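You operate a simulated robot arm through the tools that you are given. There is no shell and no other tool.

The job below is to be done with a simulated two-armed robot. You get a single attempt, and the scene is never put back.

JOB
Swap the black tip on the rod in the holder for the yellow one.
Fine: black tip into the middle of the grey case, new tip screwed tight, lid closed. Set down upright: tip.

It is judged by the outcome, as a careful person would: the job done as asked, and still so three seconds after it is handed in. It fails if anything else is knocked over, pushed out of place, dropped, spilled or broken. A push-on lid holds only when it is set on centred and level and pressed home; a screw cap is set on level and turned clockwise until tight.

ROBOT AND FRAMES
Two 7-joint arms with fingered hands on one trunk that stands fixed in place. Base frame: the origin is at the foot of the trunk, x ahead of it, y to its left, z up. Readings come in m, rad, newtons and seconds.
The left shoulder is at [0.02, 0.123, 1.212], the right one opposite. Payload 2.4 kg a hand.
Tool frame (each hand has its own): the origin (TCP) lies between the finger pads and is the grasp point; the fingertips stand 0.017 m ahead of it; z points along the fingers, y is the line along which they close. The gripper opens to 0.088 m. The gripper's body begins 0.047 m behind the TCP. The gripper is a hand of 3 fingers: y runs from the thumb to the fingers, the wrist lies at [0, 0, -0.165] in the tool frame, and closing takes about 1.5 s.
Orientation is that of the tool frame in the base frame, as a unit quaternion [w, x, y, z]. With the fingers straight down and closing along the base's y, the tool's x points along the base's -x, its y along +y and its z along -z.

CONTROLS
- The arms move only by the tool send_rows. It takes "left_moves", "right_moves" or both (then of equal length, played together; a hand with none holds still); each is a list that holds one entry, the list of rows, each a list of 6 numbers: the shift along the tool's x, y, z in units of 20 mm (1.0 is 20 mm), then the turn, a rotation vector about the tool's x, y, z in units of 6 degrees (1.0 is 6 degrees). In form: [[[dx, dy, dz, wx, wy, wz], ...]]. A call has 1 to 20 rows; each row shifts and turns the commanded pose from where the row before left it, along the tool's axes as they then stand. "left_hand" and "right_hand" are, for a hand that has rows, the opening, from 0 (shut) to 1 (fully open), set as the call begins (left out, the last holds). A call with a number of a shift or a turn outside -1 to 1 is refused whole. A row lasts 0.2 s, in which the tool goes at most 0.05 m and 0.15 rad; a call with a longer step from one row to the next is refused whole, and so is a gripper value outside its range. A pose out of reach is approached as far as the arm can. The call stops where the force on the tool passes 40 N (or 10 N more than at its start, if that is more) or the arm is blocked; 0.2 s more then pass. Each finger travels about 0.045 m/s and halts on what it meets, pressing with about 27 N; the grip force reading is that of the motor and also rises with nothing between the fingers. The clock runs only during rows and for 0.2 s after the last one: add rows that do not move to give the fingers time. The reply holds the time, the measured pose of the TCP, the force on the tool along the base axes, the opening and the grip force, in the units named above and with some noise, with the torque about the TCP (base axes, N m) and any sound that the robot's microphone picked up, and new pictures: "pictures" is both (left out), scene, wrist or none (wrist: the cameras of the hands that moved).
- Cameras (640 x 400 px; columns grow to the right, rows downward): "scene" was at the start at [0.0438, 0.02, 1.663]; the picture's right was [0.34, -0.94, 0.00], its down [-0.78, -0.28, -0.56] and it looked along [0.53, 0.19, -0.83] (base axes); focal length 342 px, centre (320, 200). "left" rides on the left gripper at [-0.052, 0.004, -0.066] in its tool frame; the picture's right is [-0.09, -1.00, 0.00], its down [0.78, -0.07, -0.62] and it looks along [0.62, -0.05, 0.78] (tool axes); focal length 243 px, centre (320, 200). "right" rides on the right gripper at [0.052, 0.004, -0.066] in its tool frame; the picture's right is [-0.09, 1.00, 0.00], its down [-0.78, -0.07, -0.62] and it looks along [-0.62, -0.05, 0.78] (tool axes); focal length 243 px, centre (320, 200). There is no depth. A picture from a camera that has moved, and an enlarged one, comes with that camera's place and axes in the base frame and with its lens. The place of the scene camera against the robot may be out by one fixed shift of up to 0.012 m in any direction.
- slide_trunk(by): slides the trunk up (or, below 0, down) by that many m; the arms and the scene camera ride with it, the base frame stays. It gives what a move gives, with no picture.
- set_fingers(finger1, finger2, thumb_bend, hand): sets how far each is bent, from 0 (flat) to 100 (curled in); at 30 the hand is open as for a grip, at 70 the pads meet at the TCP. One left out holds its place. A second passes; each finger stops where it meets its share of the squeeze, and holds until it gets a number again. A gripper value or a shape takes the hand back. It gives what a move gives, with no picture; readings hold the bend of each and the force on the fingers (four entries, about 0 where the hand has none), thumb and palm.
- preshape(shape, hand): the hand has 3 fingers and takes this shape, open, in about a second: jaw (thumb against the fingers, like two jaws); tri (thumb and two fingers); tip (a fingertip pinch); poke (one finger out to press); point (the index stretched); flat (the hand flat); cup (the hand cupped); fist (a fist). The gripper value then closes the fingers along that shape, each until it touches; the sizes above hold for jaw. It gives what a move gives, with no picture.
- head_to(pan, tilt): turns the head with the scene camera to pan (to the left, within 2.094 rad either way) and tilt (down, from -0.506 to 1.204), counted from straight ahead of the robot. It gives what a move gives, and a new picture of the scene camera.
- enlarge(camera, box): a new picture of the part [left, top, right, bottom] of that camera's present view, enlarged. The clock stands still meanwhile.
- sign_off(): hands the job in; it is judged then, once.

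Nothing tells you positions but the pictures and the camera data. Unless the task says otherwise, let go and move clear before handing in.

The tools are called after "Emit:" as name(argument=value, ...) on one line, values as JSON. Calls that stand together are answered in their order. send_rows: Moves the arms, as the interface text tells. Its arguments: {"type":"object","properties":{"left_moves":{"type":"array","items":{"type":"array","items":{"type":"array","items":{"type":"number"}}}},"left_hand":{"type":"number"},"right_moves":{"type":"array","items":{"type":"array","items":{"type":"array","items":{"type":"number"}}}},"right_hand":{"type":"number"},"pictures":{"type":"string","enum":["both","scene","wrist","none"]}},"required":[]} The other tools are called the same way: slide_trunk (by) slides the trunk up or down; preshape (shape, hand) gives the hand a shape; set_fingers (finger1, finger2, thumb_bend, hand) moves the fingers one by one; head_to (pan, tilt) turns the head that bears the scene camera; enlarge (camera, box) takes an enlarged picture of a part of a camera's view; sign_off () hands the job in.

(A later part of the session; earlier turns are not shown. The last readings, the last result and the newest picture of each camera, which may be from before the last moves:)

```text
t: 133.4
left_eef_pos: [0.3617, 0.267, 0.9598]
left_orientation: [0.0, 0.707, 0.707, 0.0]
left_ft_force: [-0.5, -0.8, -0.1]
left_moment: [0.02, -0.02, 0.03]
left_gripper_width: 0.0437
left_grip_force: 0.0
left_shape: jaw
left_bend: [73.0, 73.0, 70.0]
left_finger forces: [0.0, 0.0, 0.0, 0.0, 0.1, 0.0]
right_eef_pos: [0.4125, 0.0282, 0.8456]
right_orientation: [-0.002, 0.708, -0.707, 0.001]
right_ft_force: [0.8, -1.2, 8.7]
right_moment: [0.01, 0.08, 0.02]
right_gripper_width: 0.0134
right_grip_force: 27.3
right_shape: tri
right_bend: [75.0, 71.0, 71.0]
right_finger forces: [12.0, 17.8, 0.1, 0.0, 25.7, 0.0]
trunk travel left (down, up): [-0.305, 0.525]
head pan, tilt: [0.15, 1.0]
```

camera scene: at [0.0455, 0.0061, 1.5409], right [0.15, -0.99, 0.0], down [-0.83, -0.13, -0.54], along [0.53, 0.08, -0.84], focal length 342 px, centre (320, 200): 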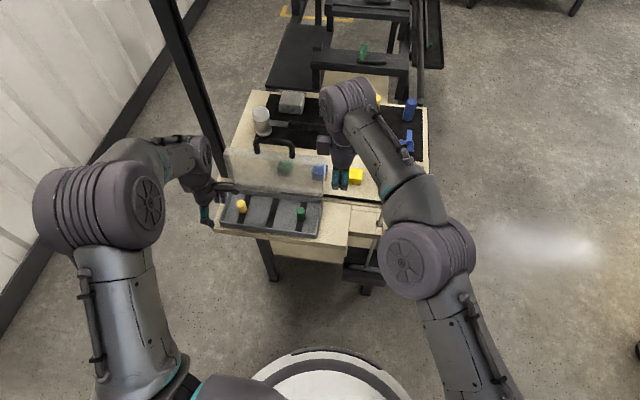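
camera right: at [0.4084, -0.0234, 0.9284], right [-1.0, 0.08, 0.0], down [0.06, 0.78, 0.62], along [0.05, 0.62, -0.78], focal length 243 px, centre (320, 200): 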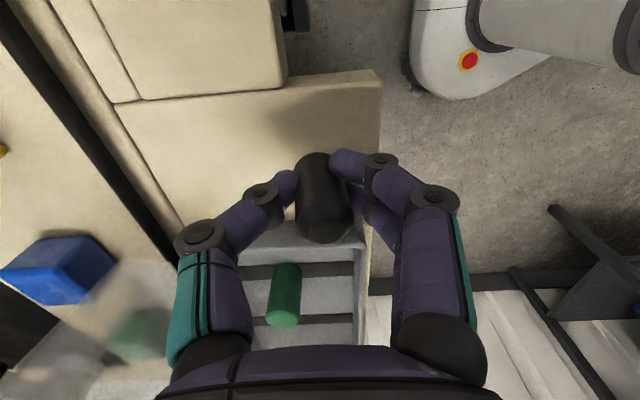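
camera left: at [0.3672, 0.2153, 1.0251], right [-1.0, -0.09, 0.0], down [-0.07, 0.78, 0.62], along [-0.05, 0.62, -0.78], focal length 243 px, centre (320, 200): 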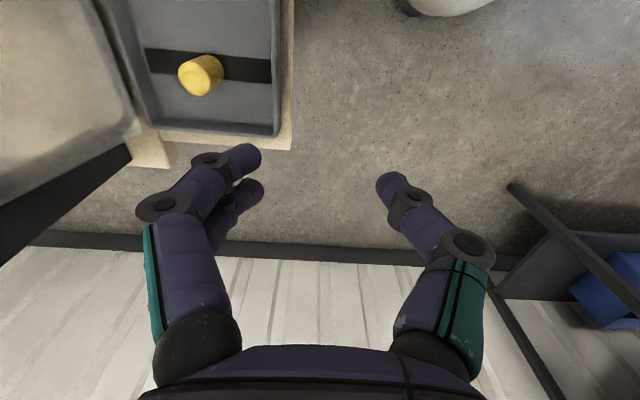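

Contact made. Easing and releasing the black tip on the board.

Emit:
send_rows(right_moves=[[[0, 0, -0.05, 0, 0, 0], [0, 0, 0, 0, 0, 0]]], pictures="none")

Emit:
send_rows(right_moves=[[[0, 0, 0, 0, 0, 0], [0, 0, 0, 0, 0, 0], [0, 0, 0, 0, 0, 0], [0, 0, 0, 0, 0, 0]]], right_hand=0.45, pictures="none")

Emit:
enlarge(camera="right", box=[240, 120, 400, 270])

```text
t: 134.0
left_eef_pos: [0.3613, 0.2679, 0.9593]
left_orientation: [0.001, 0.706, 0.708, 0.0]
left_ft_force: [-0.3, -0.4, -0.1]
left_moment: [-0.05, 0.0, -0.01]
left_gripper_width: 0.0434
left_grip_force: 0.0
left_shape: jaw
left_bend: [73.0, 73.0, 70.0]
left_finger forces: [0.1, 0.0, 0.0, 0.0, 0.0, 0.0]
right_eef_pos: [0.4126, 0.0288, 0.8457]
right_orientation: [0.001, 0.708, -0.706, -0.001]
right_ft_force: [0.4, -0.2, 2.9]
right_moment: [0.02, 0.01, -0.05]
right_gripper_width: 0.0134
right_grip_force: 27.3
right_shape: tri
right_bend: [75.0, 71.0, 71.0]
right_finger forces: [10.9, 18.2, 0.1, 0.1, 23.7, 0.1]
trunk travel left (down, up): [-0.305, 0.525]
head pan, tilt: [0.15, 1.0]
```

```text
t: 135.0
left_eef_pos: [0.3614, 0.2662, 0.9602]
left_orientation: [0.0, 0.707, 0.707, 0.0]
left_ft_force: [0.1, 0.7, 0.2]
left_moment: [-0.01, 0.0, 0.0]
left_gripper_width: 0.0434
left_grip_force: 0.1
left_shape: jaw
left_bend: [73.0, 73.0, 70.0]
left_finger forces: [0.0, 0.1, 0.0, 0.0, 0.0, 0.0]
right_eef_pos: [0.4127, 0.0269, 0.8459]
right_orientation: [0.001, -0.707, 0.707, -0.001]
right_ft_force: [-0.2, -0.2, -0.2]
right_moment: [-0.02, 0.01, 0.01]
right_gripper_width: 0.039
right_grip_force: 0.0
right_shape: tri
right_bend: [73.0, 73.0, 70.0]
right_finger forces: [0.1, 0.0, 0.0, 0.0, 0.1, 0.0]
trunk travel left (down, up): [-0.305, 0.525]
head pan, tilt: [0.15, 1.0]
```

```text
2.67 times, centred on (320, 195) of right
camera zoom: at [0.408, -0.024, 0.9123], right [-1.0, 0.08, 0.0], down [0.06, 0.78, 0.62], along [0.05, 0.62, -0.78], focal length 647 px, centre (320, 213)
```

zoom: 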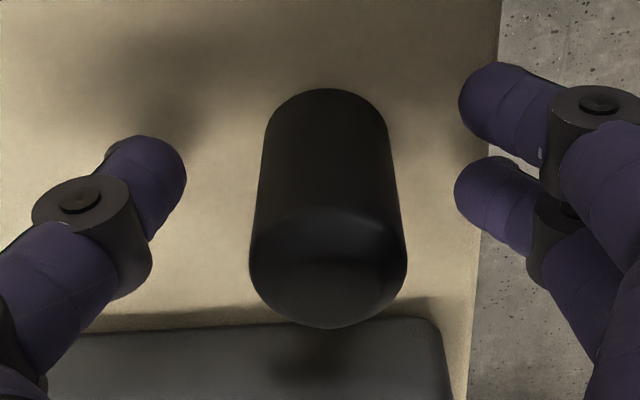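

The black tip stands upright at about (0.412, 0.031). Raising the right hand the way it came and moving it clear.

Emit:
send_rows(right_moves=[[[0, 0, -0.5, 0, 0, 0], [0, 0, -1, 0, 0, 0], [0, 0, -1, 0, 0, 0], [0, 0, -1, 0, 0, 0], [0, 0, -1, 0, 0, 0], [0, 0, -1, 0, 0, 0], [0, 0, -1, 0, 0, 0], [0, 0, -1, 0, 0, 0], [0, 0, -1, 0, 0, 0], [0, 0, -1, 0, 0, 0], [0, 0, -0.7, 0, 0, 0], [0, 0, 0, 0, 0, 0]]], pictures="wrist")

Emit:
send_rows(right_moves=[[[0.955, 0.34, 0, 0, 0, 0], [0.955, 0.34, 0, 0, 0, 0], [0.955, 0.34, 0, 0, 0, 0], [0.955, 0.34, 0, 0, 0, 0], [0.955, 0.34, 0, 0, 0, 0], [0.955, 0.34, 0, 0, 0, 0], [0.955, 0.34, 0, 0, 0, 0], [0.955, 0.34, 0, 0, 0, 0], [0.955, 0.34, 0, 0, 0, 0], [0.955, 0.34, 0, 0, 0, 0], [0.955, 0.34, 0, 0, 0, 0], [0.955, 0.34, 0, 0, 0, 0], [0, 0, 0, 0, 0, 0]]], pictures="scene")

Emit:
enlarge(camera="scene", box=[210, 130, 430, 270])

```text
t: 137.6
left_eef_pos: [0.3611, 0.2677, 0.9595]
left_orientation: [0.001, 0.707, 0.707, 0.0]
left_ft_force: [-0.7, 0.2, -0.4]
left_moment: [-0.03, 0.01, -0.01]
left_gripper_width: 0.0436
left_grip_force: 0.2
left_shape: jaw
left_bend: [73.0, 73.0, 70.0]
left_finger forces: [0.1, 0.0, 0.0, 0.0, 0.0, 0.0]
right_eef_pos: [0.412, 0.0289, 1.0502]
right_orientation: [-0.001, 0.708, -0.706, 0.001]
right_ft_force: [0.3, 0.2, -0.4]
right_moment: [-0.05, -0.05, -0.03]
right_gripper_width: 0.039
right_grip_force: 0.1
right_shape: tri
right_bend: [73.0, 73.0, 70.0]
right_finger forces: [0.0, 0.0, 0.1, 0.1, 0.1, 0.0]
trunk travel left (down, up): [-0.305, 0.525]
head pan, tilt: [0.15, 1.0]
camera right: at [0.4079, -0.0234, 1.1164], right [-1.0, 0.08, 0.0], down [0.06, 0.78, 0.62], along [0.05, 0.62, -0.78], focal length 243 px, centre (320, 200)
```

right: 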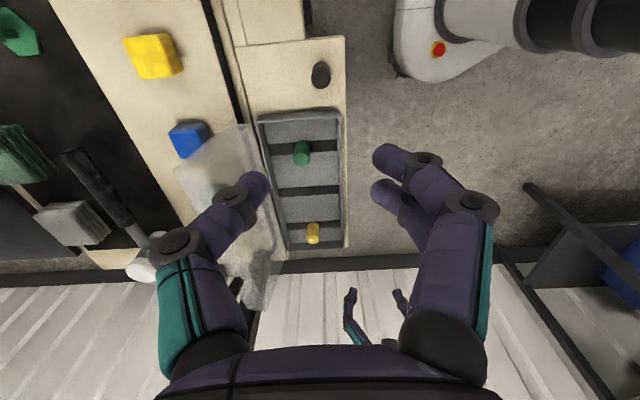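

```text
t: 140.4
left_eef_pos: [0.3622, 0.2667, 0.959]
left_orientation: [0.0, 0.707, 0.707, 0.0]
left_ft_force: [0.5, 0.7, -0.2]
left_moment: [0.0, 0.02, 0.01]
left_gripper_width: 0.0434
left_grip_force: 0.0
left_shape: jaw
left_bend: [73.0, 73.0, 70.0]
left_finger forces: [0.0, 0.1, 0.0, 0.0, 0.0, 0.0]
right_eef_pos: [0.3311, -0.2023, 1.0499]
right_orientation: [-0.001, 0.708, -0.706, 0.001]
right_ft_force: [-0.1, -0.3, 0.5]
right_moment: [0.0, -0.02, -0.01]
right_gripper_width: 0.0392
right_grip_force: 0.1
right_shape: tri
right_bend: [73.0, 73.0, 70.0]
right_finger forces: [0.0, 0.0, 0.1, 0.0, 0.0, 0.0]
trunk travel left (down, up): [-0.305, 0.525]
head pan, tilt: [0.15, 1.0]
camera scene: at [0.0455, 0.0062, 1.5409], right [0.15, -0.99, 0.0], down [-0.83, -0.13, -0.54], along [0.53, 0.08, -0.84], focal length 342 px, centre (320, 200)
```

scene: 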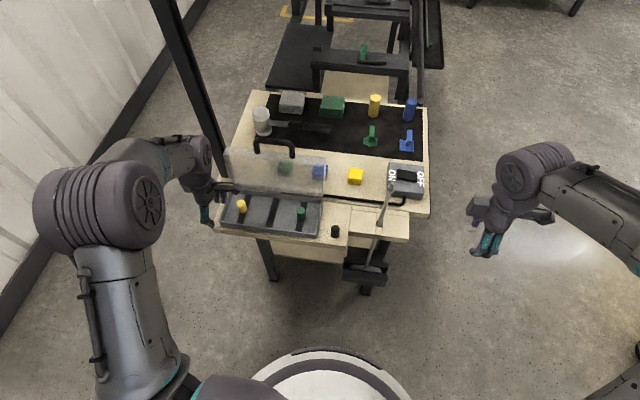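

```text
2.86 times, centred on (320, 200) of scene
camera zoom: at [0.0455, 0.0062, 1.5409], right [0.15, -0.99, 0.0], down [-0.83, -0.13, -0.54], along [0.53, 0.08, -0.84], focal length 977 px, centre (320, 200)
```

zoom: 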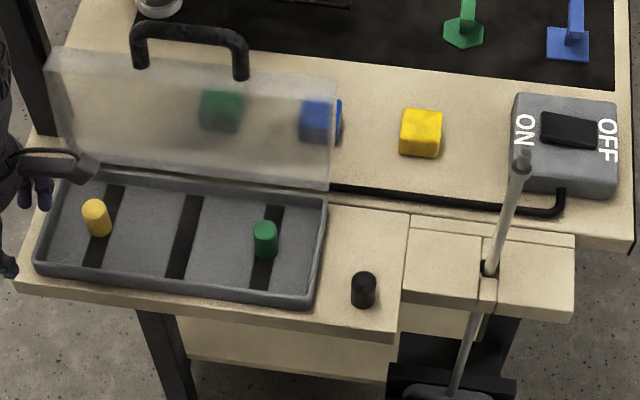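

Black stands upright on the board; now the left hand goes to collect it.

Emit:
send_rows(left_moves=[[[-1, 0.21, 0, 0, 0, 0], [-1, 0.21, 0, 0, 0, 0], [-1, 0.21, 0, 0, 0, 0], [-1, 0.21, 0, 0, 0, 0], [-1, 0.21, 0, 0, 0, 0], [-1, 0.21, 0, 0, 0, 0], [-1, 0.21, 0, 0, 0, 0], [-1, 0.21, 0, 0, 0, 0], [-1, 0.21, 0, 0, 0, 0], [-1, 0.21, 0, 0, 0, 0], [-1, 0.21, 0, 0, 0, 0], [-0.9, 0.2, 0, 0, 0, 0], [0, 0, 1, 0, 0, 0], [0, 0, 1, 0, 0, 0], [0, 0, 1, 0, 0, 0], [0, 0, 0, 0, 0, 0]]], left_hand=0.5, pictures="wrist")

Emit:
enlarge(camera="left", box=[220, 80, 420, 230])

```text
t: 143.8
left_eef_pos: [0.4148, 0.0297, 0.8989]
left_orientation: [0.0, 0.707, 0.707, 0.001]
left_ft_force: [-0.3, 0.7, 0.6]
left_moment: [-0.01, -0.02, 0.01]
left_gripper_width: 0.0437
left_grip_force: 0.1
left_shape: jaw
left_bend: [73.0, 73.0, 70.0]
left_finger forces: [0.1, 0.1, 0.0, 0.0, 0.0, 0.1]
right_eef_pos: [0.3314, -0.2018, 1.0497]
right_orientation: [0.0, 0.708, -0.706, 0.001]
right_ft_force: [0.0, 0.3, 0.6]
right_moment: [0.01, -0.01, -0.01]
right_gripper_width: 0.039
right_grip_force: 0.1
right_shape: tri
right_bend: [73.0, 73.0, 70.0]
right_finger forces: [0.0, 0.0, 0.0, 0.0, 0.1, 0.0]
trunk travel left (down, up): [-0.305, 0.525]
head pan, tilt: [0.15, 1.0]
camera left: at [0.4182, -0.0218, 0.9645], right [-1.0, -0.09, 0.0], down [-0.07, 0.78, 0.62], along [-0.05, 0.62, -0.78], focal length 243 px, centre (320, 200)
```

left: 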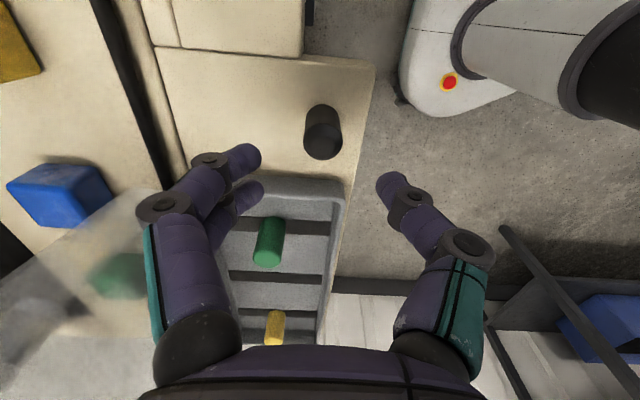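

```text
2.67 times, centred on (320, 155) of left
camera zoom: at [0.4182, -0.0218, 0.9645], right [-1.0, -0.09, 0.0], down [-0.07, 0.78, 0.62], along [-0.05, 0.62, -0.78], focal length 647 px, centre (320, 320)
```

zoom: 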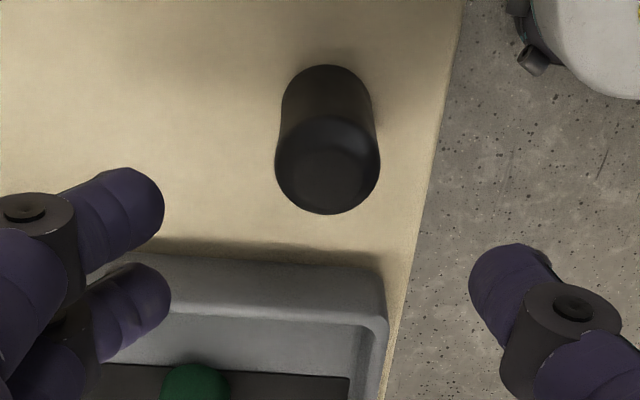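

Well aligned. Descending and gripping.

Emit:
send_rows(left_moves=[[[0, -0.08, 0.6, 0, 0, 0], [0, 0, 0.8, 0, 0, 0], [0, 0, 0.8, 0, 0, 0], [0, 0, 0.42, 0, 0, 0], [0, 0, 0, 0, 0, 0]]], left_hand=0.5, pictures="none")

Emit:
enlarge(camera="left", box=[240, 120, 400, 270])

Emit:
send_rows(left_moves=[[[0, 0, 0, 0, 0, 0], [0, 0, 0, 0, 0, 0], [0, 0, 0, 0, 0, 0], [0, 0, 0, 0, 0, 0], [0, 0, 0, 0, 0, 0], [0, 0, 0, 0, 0, 0]]], left_hand=0.0, pictures="none")

Emit:
enlarge(camera="left", box=[240, 120, 400, 270])

```text
t: 145.0
left_eef_pos: [0.4116, 0.0303, 0.847]
left_orientation: [0.0, 0.707, 0.707, -0.001]
left_ft_force: [0.5, -1.2, 1.0]
left_moment: [-0.03, 0.0, 0.01]
left_gripper_width: 0.0434
left_grip_force: 0.1
left_shape: jaw
left_bend: [73.0, 73.0, 70.0]
left_finger forces: [0.1, 0.0, 0.0, 0.0, 0.0, 0.1]
right_eef_pos: [0.3314, -0.2025, 1.0493]
right_orientation: [-0.001, 0.707, -0.707, 0.0]
right_ft_force: [-0.5, 0.0, -0.3]
right_moment: [-0.01, -0.01, 0.01]
right_gripper_width: 0.039
right_grip_force: 0.0
right_shape: tri
right_bend: [73.0, 73.0, 70.0]
right_finger forces: [0.0, 0.1, 0.0, 0.1, 0.0, 0.0]
trunk travel left (down, up): [-0.305, 0.525]
head pan, tilt: [0.15, 1.0]
```

```text
2.67 times, centred on (320, 195) of left
camera zoom: at [0.4165, -0.022, 0.9123], right [-1.0, -0.09, 0.0], down [-0.07, 0.78, 0.62], along [-0.05, 0.62, -0.78], focal length 647 px, centre (320, 213)
```

zoom: 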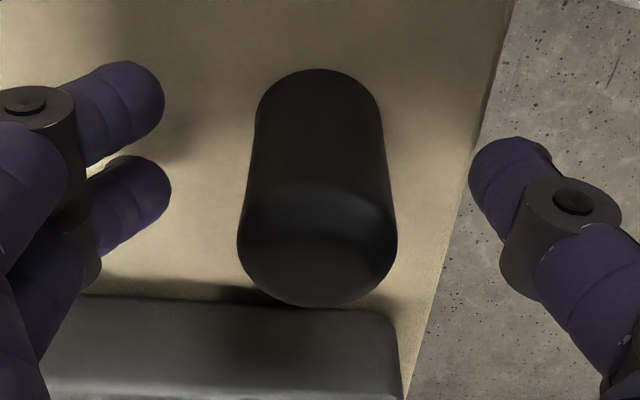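

```text
t: 146.4
left_eef_pos: [0.4112, 0.03, 0.8459]
left_orientation: [0.0, 0.708, 0.707, 0.0]
left_ft_force: [0.8, 0.0, -0.1]
left_moment: [0.0, 0.01, 0.04]
left_gripper_width: 0.0146
left_grip_force: 27.0
left_shape: jaw
left_bend: [72.0, 73.0, 70.0]
left_finger forces: [14.1, 12.8, 0.0, 0.0, 23.8, 0.0]
right_eef_pos: [0.3319, -0.2011, 1.0497]
right_orientation: [-0.001, 0.708, -0.707, 0.0]
right_ft_force: [-0.9, 0.1, 0.1]
right_moment: [0.0, -0.02, -0.01]
right_gripper_width: 0.0393
right_grip_force: 0.1
right_shape: tri
right_bend: [73.0, 73.0, 70.0]
right_finger forces: [0.0, 0.0, 0.1, 0.1, 0.1, 0.1]
trunk travel left (down, up): [-0.305, 0.525]
head pan, tilt: [0.15, 1.0]
```

```text
2.67 times, centred on (320, 195) of left
camera zoom: at [0.4165, -0.022, 0.9124], right [-1.0, -0.09, 0.0], down [-0.07, 0.78, 0.62], along [-0.05, 0.62, -0.78], focal length 647 px, centre (320, 213)
```

zoom: 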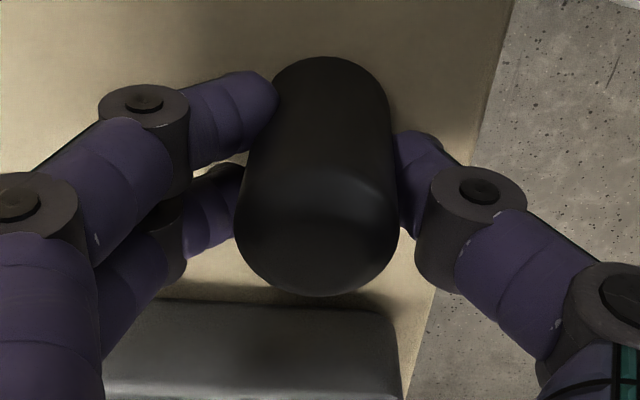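

Black gripped. Lifting it and carrying it over the middle strip (about (0.444, 0.185)).

Emit:
send_rows(left_moves=[[[0, 0, -0.5, 0, 0, 0], [0, 0, -1, 0, 0, 0], [0, 0, -1, 0, 0, 0], [0, 0, -1, 0, 0, 0], [0, 0, -1, 0, 0, 0], [0, 0, -0.8, 0, 0, 0], [1, 0, 0, 0, 0, 0], [1, 0, 0, 0, 0, 0], [1, 0, 0, 0, 0, 0], [1, 0.2, 0, 0, 0, 0], [1, 0.3, 0, 0, 0, 0], [1, 0.3, 0, 0, 0, 0], [1, 0.4, 0, 0, 0, 0], [0.65, 0.4, 0, 0, 0, 0], [0, 0, 0, 0, 0, 0]]], pictures="both")

Emit:
enlarge(camera="left", box=[180, 20, 420, 240])

Emit:
enlarge(camera="scene", box=[200, 130, 340, 250])

```text
t: 149.6
left_eef_pos: [0.4434, 0.183, 0.953]
left_orientation: [0.0, 0.707, 0.707, 0.0]
left_ft_force: [-0.3, -0.3, -0.2]
left_moment: [0.0, -0.01, 0.0]
left_gripper_width: 0.0136
left_grip_force: 27.0
left_shape: jaw
left_bend: [72.0, 74.0, 71.0]
left_finger forces: [17.4, 12.6, 0.1, 0.1, 22.9, 0.1]
right_eef_pos: [0.3312, -0.2025, 1.0504]
right_orientation: [-0.001, 0.708, -0.706, 0.001]
right_ft_force: [0.3, 0.0, -0.3]
right_moment: [-0.02, 0.02, -0.01]
right_gripper_width: 0.0393
right_grip_force: 0.1
right_shape: tri
right_bend: [73.0, 73.0, 70.0]
right_finger forces: [0.0, 0.0, 0.0, 0.0, 0.1, 0.1]
trunk travel left (down, up): [-0.305, 0.525]
head pan, tilt: [0.15, 1.0]
camera scene: at [0.0455, 0.006, 1.5409], right [0.15, -0.99, 0.0], down [-0.83, -0.13, -0.54], along [0.53, 0.08, -0.84], focal length 342 px, centre (320, 200)
camera left: at [0.4486, 0.1309, 1.0181], right [-1.0, -0.09, 0.0], down [-0.07, 0.78, 0.62], along [-0.05, 0.62, -0.78], focal length 243 px, centre (320, 200)
```

scene: 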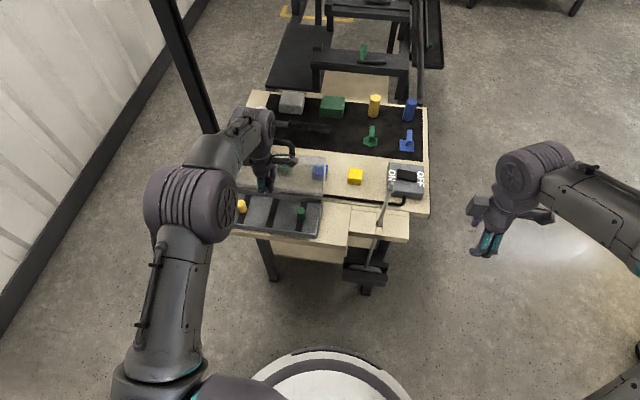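
left: 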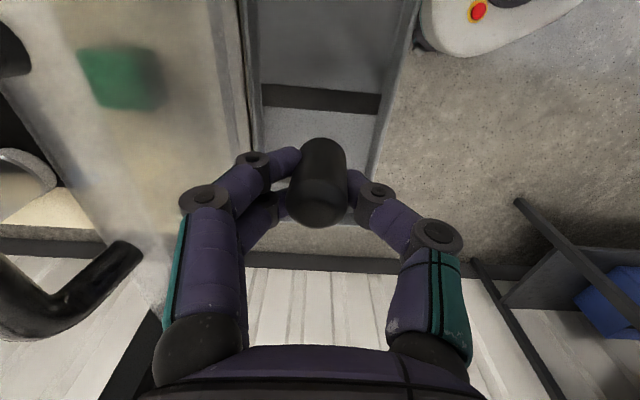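

```text
1.82 times, centred on (300, 130) of left
camera zoom: at [0.4486, 0.1309, 1.0181], right [-1.0, -0.09, 0.0], down [-0.07, 0.78, 0.62], along [-0.05, 0.62, -0.78], focal length 441 px, centre (356, 327)
```

zoom: 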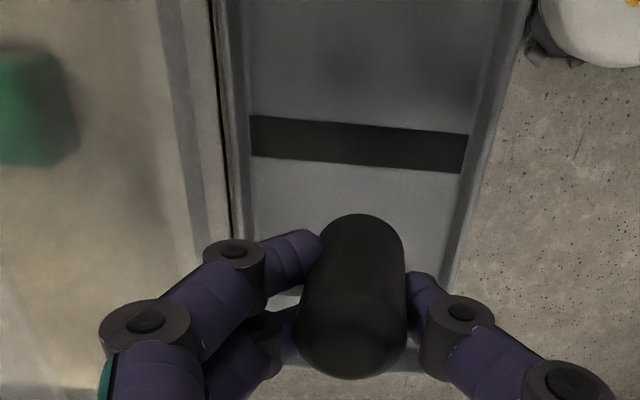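

```text
3.33 times, centred on (270, 190) of scene
camera zoom: at [0.0455, 0.006, 1.5409], right [0.15, -0.99, 0.0], down [-0.83, -0.13, -0.54], along [0.53, 0.08, -0.84], focal length 1140 px, centre (487, 233)
```

zoom: 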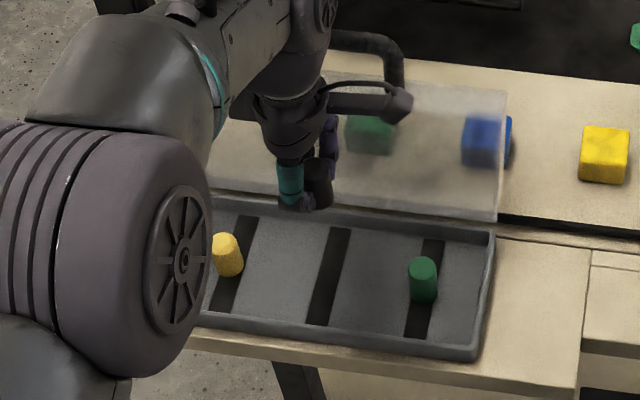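

The middle strip is centred at (0.443, 0.185), and the tip is now right on the hand's axis. I'll shift 2 mm, descend, and feel for the tray floor.

Emit:
send_rows(left_moves=[[[0.1, 0, 0.6, 0, 0, 0], [0, 0, 0.9, 0, 0, 0], [0, 0, 0.9, 0, 0, 0], [0, 0, 0.9, 0, 0, 0], [0, 0, 0.8, 0, 0, 0], [0, 0, 0.3, 0, 0, 0], [0, 0, 0, 0, 0, 0]]], pictures="none")

Emit:
enlarge(camera="left", box=[220, 90, 420, 260])

Emit:
enlarge(camera="scene", box=[220, 140, 340, 250])

```text
t: 151.2
left_eef_pos: [0.4426, 0.1852, 0.8656]
left_orientation: [0.0, 0.707, 0.707, 0.001]
left_ft_force: [0.9, 0.2, -0.2]
left_moment: [-0.01, -0.04, -0.01]
left_gripper_width: 0.013
left_grip_force: 27.2
left_shape: jaw
left_bend: [72.0, 74.0, 71.0]
left_finger forces: [17.7, 12.3, 0.1, 0.1, 22.8, 0.0]
right_eef_pos: [0.3313, -0.201, 1.0498]
right_orientation: [0.0, 0.708, -0.707, 0.0]
right_ft_force: [-0.1, 0.0, -0.5]
right_moment: [-0.01, 0.03, 0.01]
right_gripper_width: 0.0393
right_grip_force: 0.1
right_shape: tri
right_bend: [73.0, 73.0, 70.0]
right_finger forces: [0.0, 0.1, 0.0, 0.1, 0.1, 0.0]
trunk travel left (down, up): [-0.305, 0.525]
head pan, tilt: [0.15, 1.0]
```

```text
2.35 times, centred on (320, 175) of left
camera zoom: at [0.4481, 0.1327, 0.9304], right [-1.0, -0.09, 0.0], down [-0.07, 0.78, 0.62], along [-0.05, 0.62, -0.78], focal length 571 px, centre (320, 259)
```

zoom: 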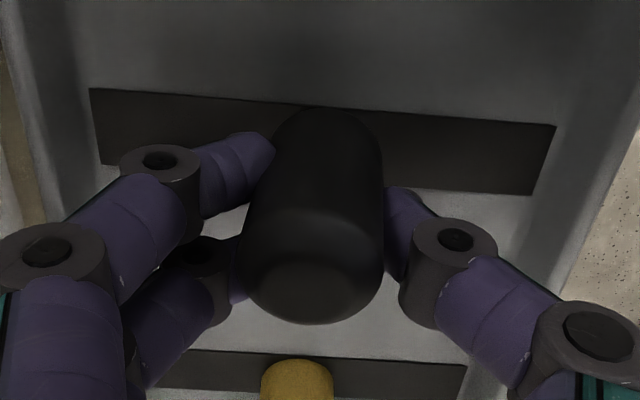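

```text
3.64 times, centred on (280, 195) of scene
camera zoom: at [0.0455, 0.0061, 1.5409], right [0.15, -0.99, 0.0], down [-0.83, -0.13, -0.54], along [0.53, 0.08, -0.84], focal length 1244 px, centre (466, 218)
```

zoom: 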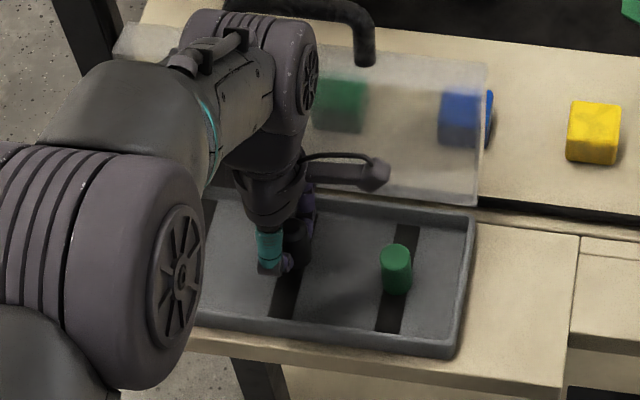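

Emit:
send_rows(left_moves=[[[0, 0, 0.15, 0, 0, 0], [0, 0, 0.15, 0, 0, 0], [0, 0, 0, 0, 0, 0]]], pictures="none")

Emit:
send_rows(left_moves=[[[0, 0, 0.1, 0, 0, 0], [0, 0, 0, 0, 0, 0]]], pictures="none")

Emit:
send_rows(left_moves=[[[0, 0, 0.1, 0, 0, 0], [0, 0, 0, 0, 0, 0]]], pictures="none")

```text
t: 152.0
left_eef_pos: [0.4431, 0.1848, 0.859]
left_orientation: [-0.001, 0.707, 0.707, 0.0]
left_ft_force: [0.6, 0.0, -0.3]
left_moment: [0.0, -0.01, -0.01]
left_gripper_width: 0.013
left_grip_force: 26.8
left_shape: jaw
left_bend: [72.0, 74.0, 71.0]
left_finger forces: [17.8, 12.0, 0.0, 0.0, 22.7, 0.1]
right_eef_pos: [0.3313, -0.2018, 1.0494]
right_orientation: [0.0, -0.707, 0.707, -0.001]
right_ft_force: [0.2, 0.2, 0.3]
right_moment: [0.0, 0.0, 0.0]
right_gripper_width: 0.0393
right_grip_force: 0.1
right_shape: tri
right_bend: [73.0, 73.0, 70.0]
right_finger forces: [0.1, 0.1, 0.0, 0.0, 0.1, 0.0]
trunk travel left (down, up): [-0.305, 0.525]
head pan, tilt: [0.15, 1.0]
```

```text
t: 152.6
left_eef_pos: [0.4427, 0.1846, 0.8575]
left_orientation: [0.0, 0.707, 0.707, 0.0]
left_ft_force: [-0.3, 0.4, 0.6]
left_moment: [0.0, 0.03, 0.0]
left_gripper_width: 0.0131
left_grip_force: 27.2
left_shape: jaw
left_bend: [72.0, 74.0, 71.0]
left_finger forces: [17.6, 12.0, 0.0, 0.0, 22.7, 0.0]
right_eef_pos: [0.3313, -0.2027, 1.0492]
right_orientation: [-0.001, 0.707, -0.707, 0.0]
right_ft_force: [-0.4, 0.5, 0.5]
right_moment: [0.0, 0.02, 0.0]
right_gripper_width: 0.0392
right_grip_force: 0.2
right_shape: tri
right_bend: [73.0, 73.0, 70.0]
right_finger forces: [0.0, 0.0, 0.0, 0.1, 0.0, 0.0]
trunk travel left (down, up): [-0.305, 0.525]
head pan, tilt: [0.15, 1.0]
```

```text
t: 153.2
left_eef_pos: [0.4428, 0.1843, 0.8555]
left_orientation: [0.0, 0.707, 0.708, 0.0]
left_ft_force: [0.0, 0.5, -0.8]
left_moment: [-0.01, 0.02, -0.01]
left_gripper_width: 0.0127
left_grip_force: 27.4
left_shape: jaw
left_bend: [72.0, 74.0, 71.0]
left_finger forces: [17.6, 12.0, 0.0, 0.0, 22.7, 0.0]
right_eef_pos: [0.3306, -0.2028, 1.0487]
right_orientation: [0.0, 0.708, -0.707, 0.001]
right_ft_force: [0.6, -0.1, 0.1]
right_moment: [-0.01, 0.03, 0.0]
right_gripper_width: 0.0393
right_grip_force: 0.2
right_shape: tri
right_bend: [73.0, 73.0, 70.0]
right_finger forces: [0.0, 0.0, 0.0, 0.0, 0.1, 0.0]
trunk travel left (down, up): [-0.305, 0.525]
head pan, tilt: [0.15, 1.0]
```

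Emit:
send_rows(left_moves=[[[0, 0, 0.08, 0, 0, 0], [0, 0, 0, 0, 0, 0]]], pictures="none")

Emit:
send_rows(left_moves=[[[0, 0, 0.08, 0, 0, 0], [0, 0, 0, 0, 0, 0]]], pictures="none")

Emit:
send_rows(left_moves=[[[0, 0, 0.08, 0, 0, 0], [0, 0, 0, 0, 0, 0]]], pictures="none")

```text
t: 153.8
left_eef_pos: [0.4428, 0.1839, 0.8532]
left_orientation: [0.0, 0.707, 0.707, 0.0]
left_ft_force: [0.3, -1.0, 0.2]
left_moment: [-0.01, 0.01, 0.01]
left_gripper_width: 0.0128
left_grip_force: 26.5
left_shape: jaw
left_bend: [72.0, 74.0, 71.0]
left_finger forces: [17.5, 11.8, 0.0, 0.0, 22.6, 0.0]
right_eef_pos: [0.3319, -0.202, 1.0513]
right_orientation: [-0.001, 0.708, -0.707, 0.001]
right_ft_force: [-0.4, 0.8, 0.3]
right_moment: [0.0, -0.01, 0.03]
right_gripper_width: 0.0392
right_grip_force: 0.1
right_shape: tri
right_bend: [73.0, 73.0, 70.0]
right_finger forces: [0.0, 0.0, 0.0, 0.1, 0.0, 0.1]
trunk travel left (down, up): [-0.305, 0.525]
head pan, tilt: [0.15, 1.0]
```

```text
t: 154.4
left_eef_pos: [0.4438, 0.1845, 0.8517]
left_orientation: [0.0, 0.707, 0.707, -0.001]
left_ft_force: [0.0, -0.3, 0.1]
left_moment: [-0.03, -0.02, 0.03]
left_gripper_width: 0.013
left_grip_force: 26.7
left_shape: jaw
left_bend: [72.0, 74.0, 71.0]
left_finger forces: [17.6, 11.7, 0.0, 0.1, 22.8, 0.1]
right_eef_pos: [0.3316, -0.2016, 1.0496]
right_orientation: [-0.001, 0.708, -0.706, 0.001]
right_ft_force: [-0.7, 0.7, -0.1]
right_moment: [-0.01, -0.01, 0.01]
right_gripper_width: 0.039
right_grip_force: 0.2
right_shape: tri
right_bend: [73.0, 73.0, 70.0]
right_finger forces: [0.1, 0.1, 0.1, 0.1, 0.1, 0.1]
trunk travel left (down, up): [-0.305, 0.525]
head pan, tilt: [0.15, 1.0]
```

```text
t: 155.0
left_eef_pos: [0.4432, 0.1844, 0.8504]
left_orientation: [0.0, 0.707, 0.707, -0.001]
left_ft_force: [-0.2, 0.0, 3.0]
left_moment: [-0.01, -0.05, -0.01]
left_gripper_width: 0.0129
left_grip_force: 27.2
left_shape: jaw
left_bend: [72.0, 75.0, 71.0]
left_finger forces: [17.4, 12.6, 0.0, 0.0, 23.0, 0.0]
right_eef_pos: [0.3308, -0.2023, 1.0493]
right_orientation: [0.0, 0.707, -0.707, 0.001]
right_ft_force: [-0.4, 0.6, 0.4]
right_moment: [0.02, -0.03, -0.03]
right_gripper_width: 0.039
right_grip_force: 0.0
right_shape: tri
right_bend: [73.0, 73.0, 70.0]
right_finger forces: [0.0, 0.0, 0.1, 0.0, 0.0, 0.0]
trunk travel left (down, up): [-0.305, 0.525]
head pan, tilt: [0.15, 1.0]
```

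Contact with the tray floor. Pressing a hair and releasing the black tip on the middle strip.

Emit:
send_rows(left_moves=[[[0, 0, 0.04, 0, 0, 0], [0, 0, 0, 0, 0, 0]]], pictures="none")

Emit:
send_rows(left_moves=[[[0, 0, 0, 0, 0, 0], [0, 0, 0, 0, 0, 0], [0, 0, 0, 0, 0, 0], [0, 0, 0, 0, 0, 0], [0, 0, 0, 0, 0, 0]]], left_hand=0.5, pictures="none")

Emit:
enlarge(camera="left", box=[220, 90, 420, 260])

```text
t: 155.6
left_eef_pos: [0.4418, 0.1844, 0.85]
left_orientation: [0.0, 0.707, 0.707, 0.0]
left_ft_force: [0.1, -1.0, 5.7]
left_moment: [0.03, -0.06, 0.0]
left_gripper_width: 0.0131
left_grip_force: 26.6
left_shape: jaw
left_bend: [72.0, 75.0, 71.0]
left_finger forces: [17.7, 13.0, 0.1, 0.1, 23.2, 0.1]
right_eef_pos: [0.3311, -0.202, 1.0492]
right_orientation: [-0.001, 0.708, -0.706, 0.001]
right_ft_force: [0.5, 0.6, -0.1]
right_moment: [0.02, -0.01, -0.04]
right_gripper_width: 0.039
right_grip_force: 0.0
right_shape: tri
right_bend: [73.0, 73.0, 70.0]
right_finger forces: [0.0, 0.1, 0.0, 0.0, 0.1, 0.1]
trunk travel left (down, up): [-0.305, 0.525]
head pan, tilt: [0.15, 1.0]
```

```text
t: 156.8
left_eef_pos: [0.4441, 0.1857, 0.8498]
left_orientation: [-0.001, 0.707, 0.707, 0.001]
left_ft_force: [-0.9, 0.5, -0.1]
left_moment: [0.02, 0.0, -0.01]
left_gripper_width: 0.0435
left_grip_force: 0.1
left_shape: jaw
left_bend: [73.0, 73.0, 70.0]
left_finger forces: [0.0, 0.1, 0.0, 0.0, 0.1, 0.0]
right_eef_pos: [0.3307, -0.2017, 1.0503]
right_orientation: [-0.001, 0.708, -0.706, 0.001]
right_ft_force: [-0.4, 0.5, 0.2]
right_moment: [0.0, 0.02, -0.01]
right_gripper_width: 0.0392
right_grip_force: 0.1
right_shape: tri
right_bend: [73.0, 73.0, 70.0]
right_finger forces: [0.0, 0.0, 0.1, 0.1, 0.0, 0.0]
trunk travel left (down, up): [-0.305, 0.525]
head pan, tilt: [0.15, 1.0]
```

```text
2.35 times, centred on (320, 175) of left
camera zoom: at [0.4484, 0.1329, 0.9149], right [-1.0, -0.09, 0.0], down [-0.07, 0.78, 0.62], along [-0.05, 0.62, -0.78], focal length 571 px, centre (320, 259)
```

zoom: 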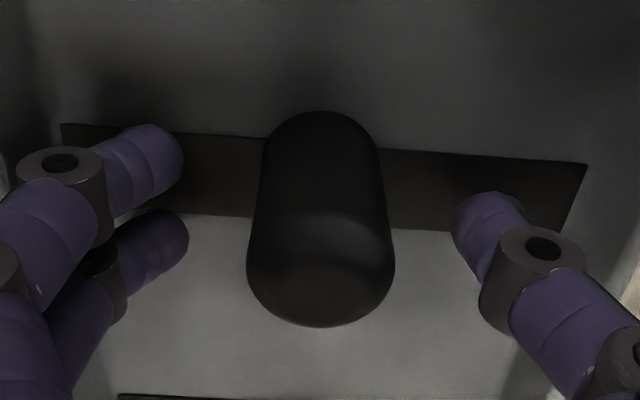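

The black tip stands upright on the middle strip (within ~4 mm of its centre line). Now the left hand rises and goes to the yellow tip next door.

Emit:
send_rows(left_moves=[[[0, 0, -0.5, 0, 0, 0], [0, 0, -1, 0, 0, 0], [0, 0, -1, 0, 0, 0], [0, 0, -1, 0, 0, 0], [0, 0, -1, 0, 0, 0], [1, 0, 0, 0, 0, 0], [1, 0, 0, 0, 0, 0], [1, 0, 0, 0, 0, 0], [0.65, 0, 0, 0, 0, 0], [0, 0, 0, 0, 0, 0]]], left_hand=0.5, pictures="both")

Emit:
enlarge(camera="scene", box=[210, 150, 350, 250])

Emit:
enlarge(camera="left", box=[220, 60, 420, 210])

```text
t: 159.0
left_eef_pos: [0.4437, 0.2576, 0.9395]
left_orientation: [0.0, 0.707, 0.708, 0.0]
left_ft_force: [0.4, -0.1, 0.1]
left_moment: [0.02, 0.01, -0.03]
left_gripper_width: 0.0433
left_grip_force: 0.0
left_shape: jaw
left_bend: [73.0, 73.0, 70.0]
left_finger forces: [0.0, 0.0, 0.0, 0.0, 0.0, 0.0]
right_eef_pos: [0.3317, -0.2011, 1.0493]
right_orientation: [-0.001, 0.707, -0.707, 0.001]
right_ft_force: [0.3, 0.7, -0.2]
right_moment: [0.0, 0.02, -0.02]
right_gripper_width: 0.0391
right_grip_force: 0.0
right_shape: tri
right_bend: [73.0, 73.0, 70.0]
right_finger forces: [0.0, 0.0, 0.1, 0.1, 0.0, 0.0]
trunk travel left (down, up): [-0.305, 0.525]
head pan, tilt: [0.15, 1.0]
camera scene: at [0.0455, 0.0061, 1.5409], right [0.15, -0.99, 0.0], down [-0.83, -0.13, -0.54], along [0.53, 0.08, -0.84], focal length 342 px, centre (320, 200)
camera left: at [0.4486, 0.206, 1.0051], right [-1.0, -0.09, 0.0], down [-0.07, 0.78, 0.62], along [-0.05, 0.62, -0.78], focal length 243 px, centre (320, 200)
```

scene: 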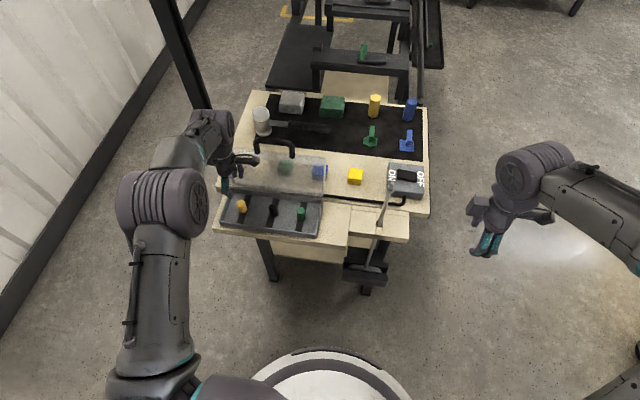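
left: 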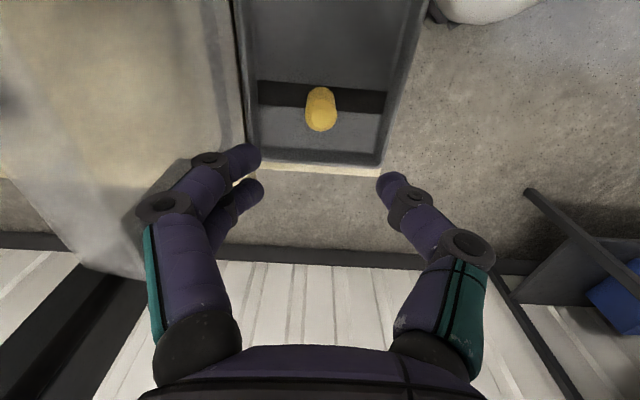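

```text
4.00 times, centred on (280, 200) of scene
camera zoom: at [0.0455, 0.0061, 1.5409], right [0.15, -0.99, 0.0], down [-0.83, -0.13, -0.54], along [0.53, 0.08, -0.84], focal length 1368 px, centre (480, 200)
```

zoom: 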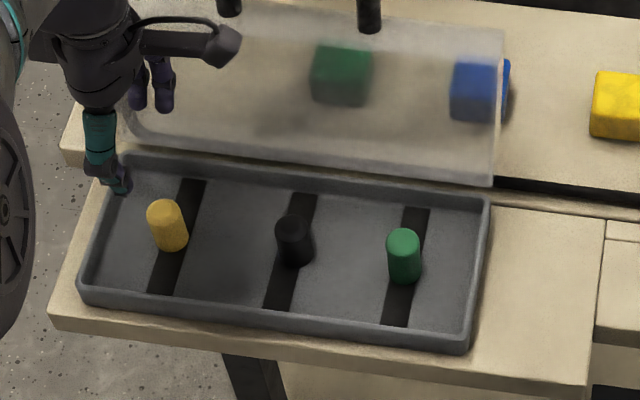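

```text
2.67 times, centred on (320, 135) of left
camera zoom: at [0.4486, 0.206, 1.0051], right [-1.0, -0.09, 0.0], down [-0.07, 0.78, 0.62], along [-0.05, 0.62, -0.78], focal length 647 px, centre (320, 373)
```

zoom: 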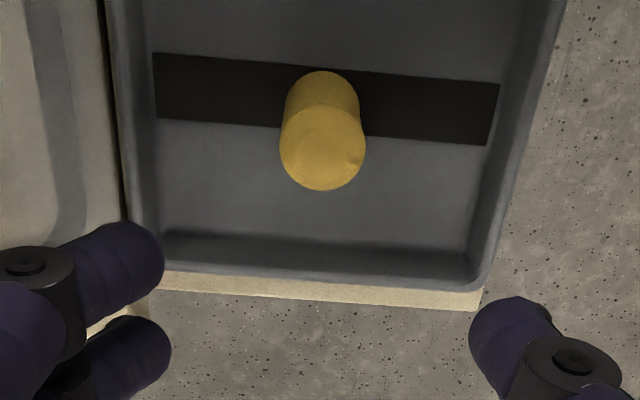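

All three tips stand properly. Picking up yellow again.

Emit:
send_rows(left_moves=[[[-0.04, 0, 0.9, 0, 0, 0], [0, 0, 0.9, 0, 0, 0], [0, 0, 0.9, 0, 0, 0], [0, 0, 0.9, 0, 0, 0], [0, 0, 0.8, 0, 0, 0], [0, 0, 0, 0, 0, 0]]], left_hand=0.5, pictures="none")

Emit:
enlarge(camera="left", box=[240, 120, 400, 270])

Emit:
send_rows(left_moves=[[[0, 0, 0, 0, 0, 0], [0, 0, 0, 0, 0, 0], [0, 0, 0, 0, 0, 0], [0, 0, 0, 0, 0, 0], [0, 0, 0, 0, 0, 0], [0, 0, 0, 0, 0, 0]]], left_hand=0.0, pictures="none")

Emit:
enlarge(camera="left", box=[240, 120, 400, 270])

```text
t: 160.4
left_eef_pos: [0.4427, 0.2575, 0.8521]
left_orientation: [-0.001, 0.706, 0.708, 0.0]
left_ft_force: [0.5, -0.5, -0.5]
left_moment: [0.01, 0.01, -0.01]
left_gripper_width: 0.0436
left_grip_force: 0.1
left_shape: jaw
left_bend: [73.0, 73.0, 70.0]
left_finger forces: [0.0, 0.1, 0.1, 0.0, 0.0, 0.1]
right_eef_pos: [0.3307, -0.2016, 1.0494]
right_orientation: [0.0, 0.708, -0.706, 0.0]
right_ft_force: [0.8, -0.2, -0.8]
right_moment: [-0.03, 0.0, 0.01]
right_gripper_width: 0.039
right_grip_force: 0.0
right_shape: tri
right_bend: [73.0, 73.0, 70.0]
right_finger forces: [0.0, 0.0, 0.0, 0.0, 0.0, 0.1]
trunk travel left (down, up): [-0.305, 0.525]
head pan, tilt: [0.15, 1.0]
```

```text
2.67 times, centred on (320, 195) of left
camera zoom: at [0.4485, 0.205, 0.9173], right [-1.0, -0.09, 0.0], down [-0.07, 0.78, 0.62], along [-0.05, 0.62, -0.78], focal length 647 px, centre (320, 213)
```

zoom: 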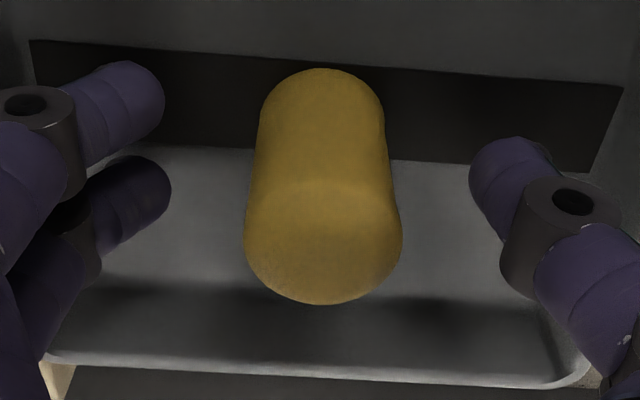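

```text
t: 161.8
left_eef_pos: [0.4435, 0.2571, 0.8517]
left_orientation: [0.0, 0.707, 0.707, 0.0]
left_ft_force: [0.5, 1.1, -0.1]
left_moment: [0.04, 0.0, -0.01]
left_gripper_width: 0.0139
left_grip_force: 26.6
left_shape: jaw
left_bend: [73.0, 73.0, 70.0]
left_finger forces: [12.2, 12.2, 0.0, 0.1, 24.4, 0.1]
right_eef_pos: [0.3311, -0.2011, 1.0502]
right_orientation: [0.0, 0.708, -0.707, 0.001]
right_ft_force: [1.1, 0.2, 0.8]
right_moment: [0.02, 0.02, 0.03]
right_gripper_width: 0.0394
right_grip_force: 0.1
right_shape: tri
right_bend: [73.0, 73.0, 70.0]
right_finger forces: [0.0, 0.0, 0.0, 0.0, 0.0, 0.0]
trunk travel left (down, up): [-0.305, 0.525]
head pan, tilt: [0.15, 1.0]
```

```text
2.67 times, centred on (320, 195) of left
camera zoom: at [0.4485, 0.2051, 0.9175], right [-1.0, -0.09, 0.0], down [-0.07, 0.78, 0.62], along [-0.05, 0.62, -0.78], focal length 647 px, centre (320, 213)
```

zoom: 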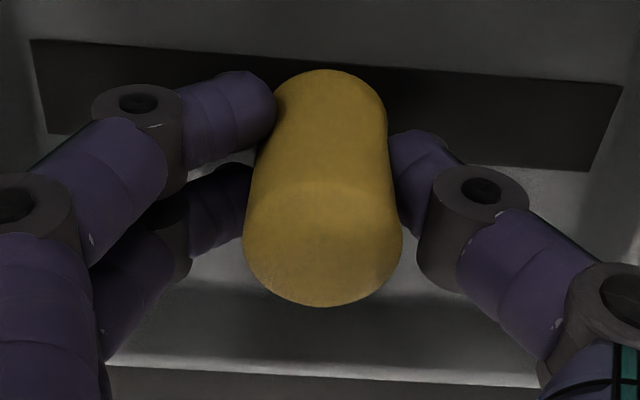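

Perfect grip. Carrying yellow back to the board spot.

Emit:
send_rows(left_moves=[[[0, 0, -0.5, 0, 0, 0], [0, 0, -1, 0, 0, 0], [0, 0, -1, 0, 0, 0], [0, 0, -1, 0, 0, 0], [0, 0, -1, 0, 0, 0], [0, -0.5, -0.5, 0, 0, 0], [-1, -0.5, 0, 0, 0, 0], [-1, -0.57, 0, 0, 0, 0], [-1, 0, 0, 0, 0, 0], [-1, 0, 0, 0, 0, 0], [-1, 0, 0, 0, 0, 0], [-1, 0, 0, 0, 0, 0], [-1, 0, 0, 0, 0, 0], [-1, 0, 0, 0, 0, 0], [-1, 0, 0, 0, 0, 0], [-1, 0, 0, 0, 0, 0], [-1, 0, 0, 0, 0, 0], [-0.5, 0, 0, 0, 0, 0], [0, 0, 0, 0, 0, 0]]], pictures="scene")

Emit:
send_rows(left_moves=[[[0, 0, 0.9, 0, 0, 0], [0, 0, 0.9, 0, 0, 0], [0, 0, 0.9, 0, 0, 0], [0, 0, 0.9, 0, 0, 0], [0, 0, 0.9, 0, 0, 0], [0, 0, 0.4, 0, 0, 0], [0, 0, 0, 0, 0, 0]]], pictures="wrist")

```text
t: 165.8
left_eef_pos: [0.4118, 0.0273, 0.9531]
left_orientation: [0.0, 0.707, 0.707, 0.0]
left_ft_force: [0.8, 0.9, -0.3]
left_moment: [0.02, 0.03, -0.01]
left_gripper_width: 0.0144
left_grip_force: 27.1
left_shape: jaw
left_bend: [73.0, 73.0, 70.0]
left_finger forces: [12.2, 12.2, 0.0, 0.1, 24.5, 0.1]
right_eef_pos: [0.3303, -0.2017, 1.0493]
right_orientation: [-0.001, 0.708, -0.706, 0.001]
right_ft_force: [0.9, -0.8, 0.8]
right_moment: [-0.07, 0.02, 0.0]
right_gripper_width: 0.0395
right_grip_force: 0.1
right_shape: tri
right_bend: [73.0, 73.0, 70.0]
right_finger forces: [0.0, 0.0, 0.0, 0.0, 0.0, 0.0]
trunk travel left (down, up): [-0.305, 0.525]
head pan, tilt: [0.15, 1.0]
camera scene: at [0.0455, 0.006, 1.5409], right [0.15, -0.99, 0.0], down [-0.83, -0.13, -0.54], along [0.53, 0.08, -0.84], focal length 342 px, centre (320, 200)
```

scene: 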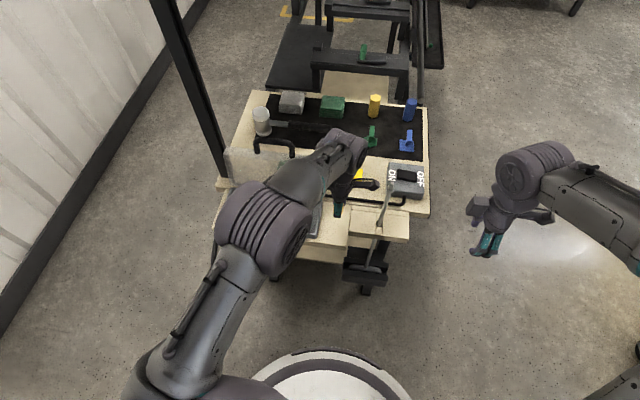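

```text
t: 167.4
left_eef_pos: [0.4117, 0.0264, 0.854]
left_orientation: [0.0, 0.707, 0.707, 0.001]
left_ft_force: [0.4, -0.7, 0.2]
left_moment: [0.02, 0.02, 0.01]
left_gripper_width: 0.0143
left_grip_force: 26.3
left_shape: jaw
left_bend: [73.0, 73.0, 70.0]
left_finger forces: [12.2, 12.3, 0.0, 0.0, 24.5, 0.0]
right_eef_pos: [0.3307, -0.2011, 1.0484]
right_orientation: [0.0, 0.707, -0.707, 0.001]
right_ft_force: [-0.5, 0.2, 0.6]
right_moment: [-0.02, 0.01, -0.02]
right_gripper_width: 0.039
right_grip_force: 0.0
right_shape: tri
right_bend: [73.0, 73.0, 70.0]
right_finger forces: [0.0, 0.1, 0.0, 0.0, 0.0, 0.0]
trunk travel left (down, up): [-0.305, 0.525]
head pan, tilt: [0.15, 1.0]
camera left: at [0.4168, -0.0251, 0.9189], right [-1.0, -0.09, 0.0], down [-0.07, 0.78, 0.62], along [-0.05, 0.62, -0.78], focal length 243 px, centre (320, 200)
```

left: 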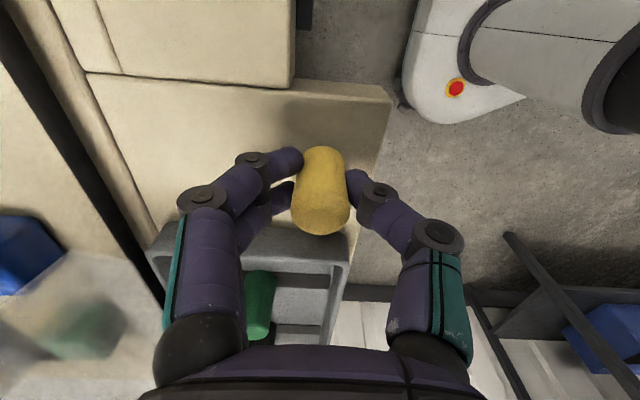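

Emit:
send_rows(left_moves=[[[0, 0, 0.25, 0, 0, 0], [0, 0, 0, 0, 0, 0]]], pictures="none")

Emit:
send_rows(left_moves=[[[0, 0, 0.1, 0, 0, 0], [0, 0, 0, 0, 0, 0]]], pictures="none")

Emit:
send_rows(left_moves=[[[0, 0, 0.08, 0, 0, 0], [0, 0, 0, 0, 0, 0]]], pictures="none")

```text
t: 168.0
left_eef_pos: [0.4124, 0.0274, 0.8486]
left_orientation: [0.001, 0.707, 0.707, 0.0]
left_ft_force: [0.5, 0.0, -0.4]
left_moment: [0.04, -0.01, 0.02]
left_gripper_width: 0.0144
left_grip_force: 27.2
left_shape: jaw
left_bend: [73.0, 73.0, 70.0]
left_finger forces: [12.2, 12.1, 0.0, 0.1, 24.5, 0.0]
right_eef_pos: [0.3304, -0.2025, 1.0501]
right_orientation: [-0.001, 0.708, -0.707, 0.001]
right_ft_force: [0.1, 0.7, -0.3]
right_moment: [-0.01, 0.01, 0.0]
right_gripper_width: 0.0392
right_grip_force: 0.0
right_shape: tri
right_bend: [73.0, 73.0, 70.0]
right_finger forces: [0.1, 0.0, 0.0, 0.0, 0.1, 0.1]
trunk travel left (down, up): [-0.305, 0.525]
head pan, tilt: [0.15, 1.0]
```

```text
t: 168.6
left_eef_pos: [0.411, 0.0269, 0.8475]
left_orientation: [0.0, 0.707, 0.707, 0.0]
left_ft_force: [-0.6, -0.4, 2.7]
left_moment: [0.0, -0.02, 0.05]
left_gripper_width: 0.014
left_grip_force: 27.2
left_shape: jaw
left_bend: [73.0, 73.0, 70.0]
left_finger forces: [12.5, 12.6, 0.1, 0.1, 25.5, 0.0]
right_eef_pos: [0.3313, -0.2015, 1.0498]
right_orientation: [0.0, 0.707, -0.707, 0.002]
right_ft_force: [0.8, -0.7, 1.3]
right_moment: [-0.04, 0.03, 0.01]
right_gripper_width: 0.0392
right_grip_force: 0.1
right_shape: tri
right_bend: [73.0, 73.0, 70.0]
right_finger forces: [0.1, 0.0, 0.0, 0.0, 0.0, 0.0]
trunk travel left (down, up): [-0.305, 0.525]
head pan, tilt: [0.15, 1.0]
```

```text
t: 169.2
left_eef_pos: [0.4112, 0.027, 0.8453]
left_orientation: [0.001, 0.707, 0.707, 0.001]
left_ft_force: [-0.4, -0.2, 10.1]
left_moment: [0.01, -0.02, 0.0]
left_gripper_width: 0.0148
left_grip_force: 26.9
left_shape: jaw
left_bend: [73.0, 73.0, 71.0]
left_finger forces: [13.9, 13.9, 0.0, 0.0, 27.2, 0.0]
right_eef_pos: [0.3305, -0.203, 1.0502]
right_orientation: [0.0, 0.707, -0.707, 0.001]
right_ft_force: [-0.2, 0.3, 0.2]
right_moment: [0.01, 0.03, 0.0]
right_gripper_width: 0.0393
right_grip_force: 0.1
right_shape: tri
right_bend: [73.0, 73.0, 70.0]
right_finger forces: [0.0, 0.0, 0.0, 0.0, 0.0, 0.1]
trunk travel left (down, up): [-0.305, 0.525]
head pan, tilt: [0.15, 1.0]
```

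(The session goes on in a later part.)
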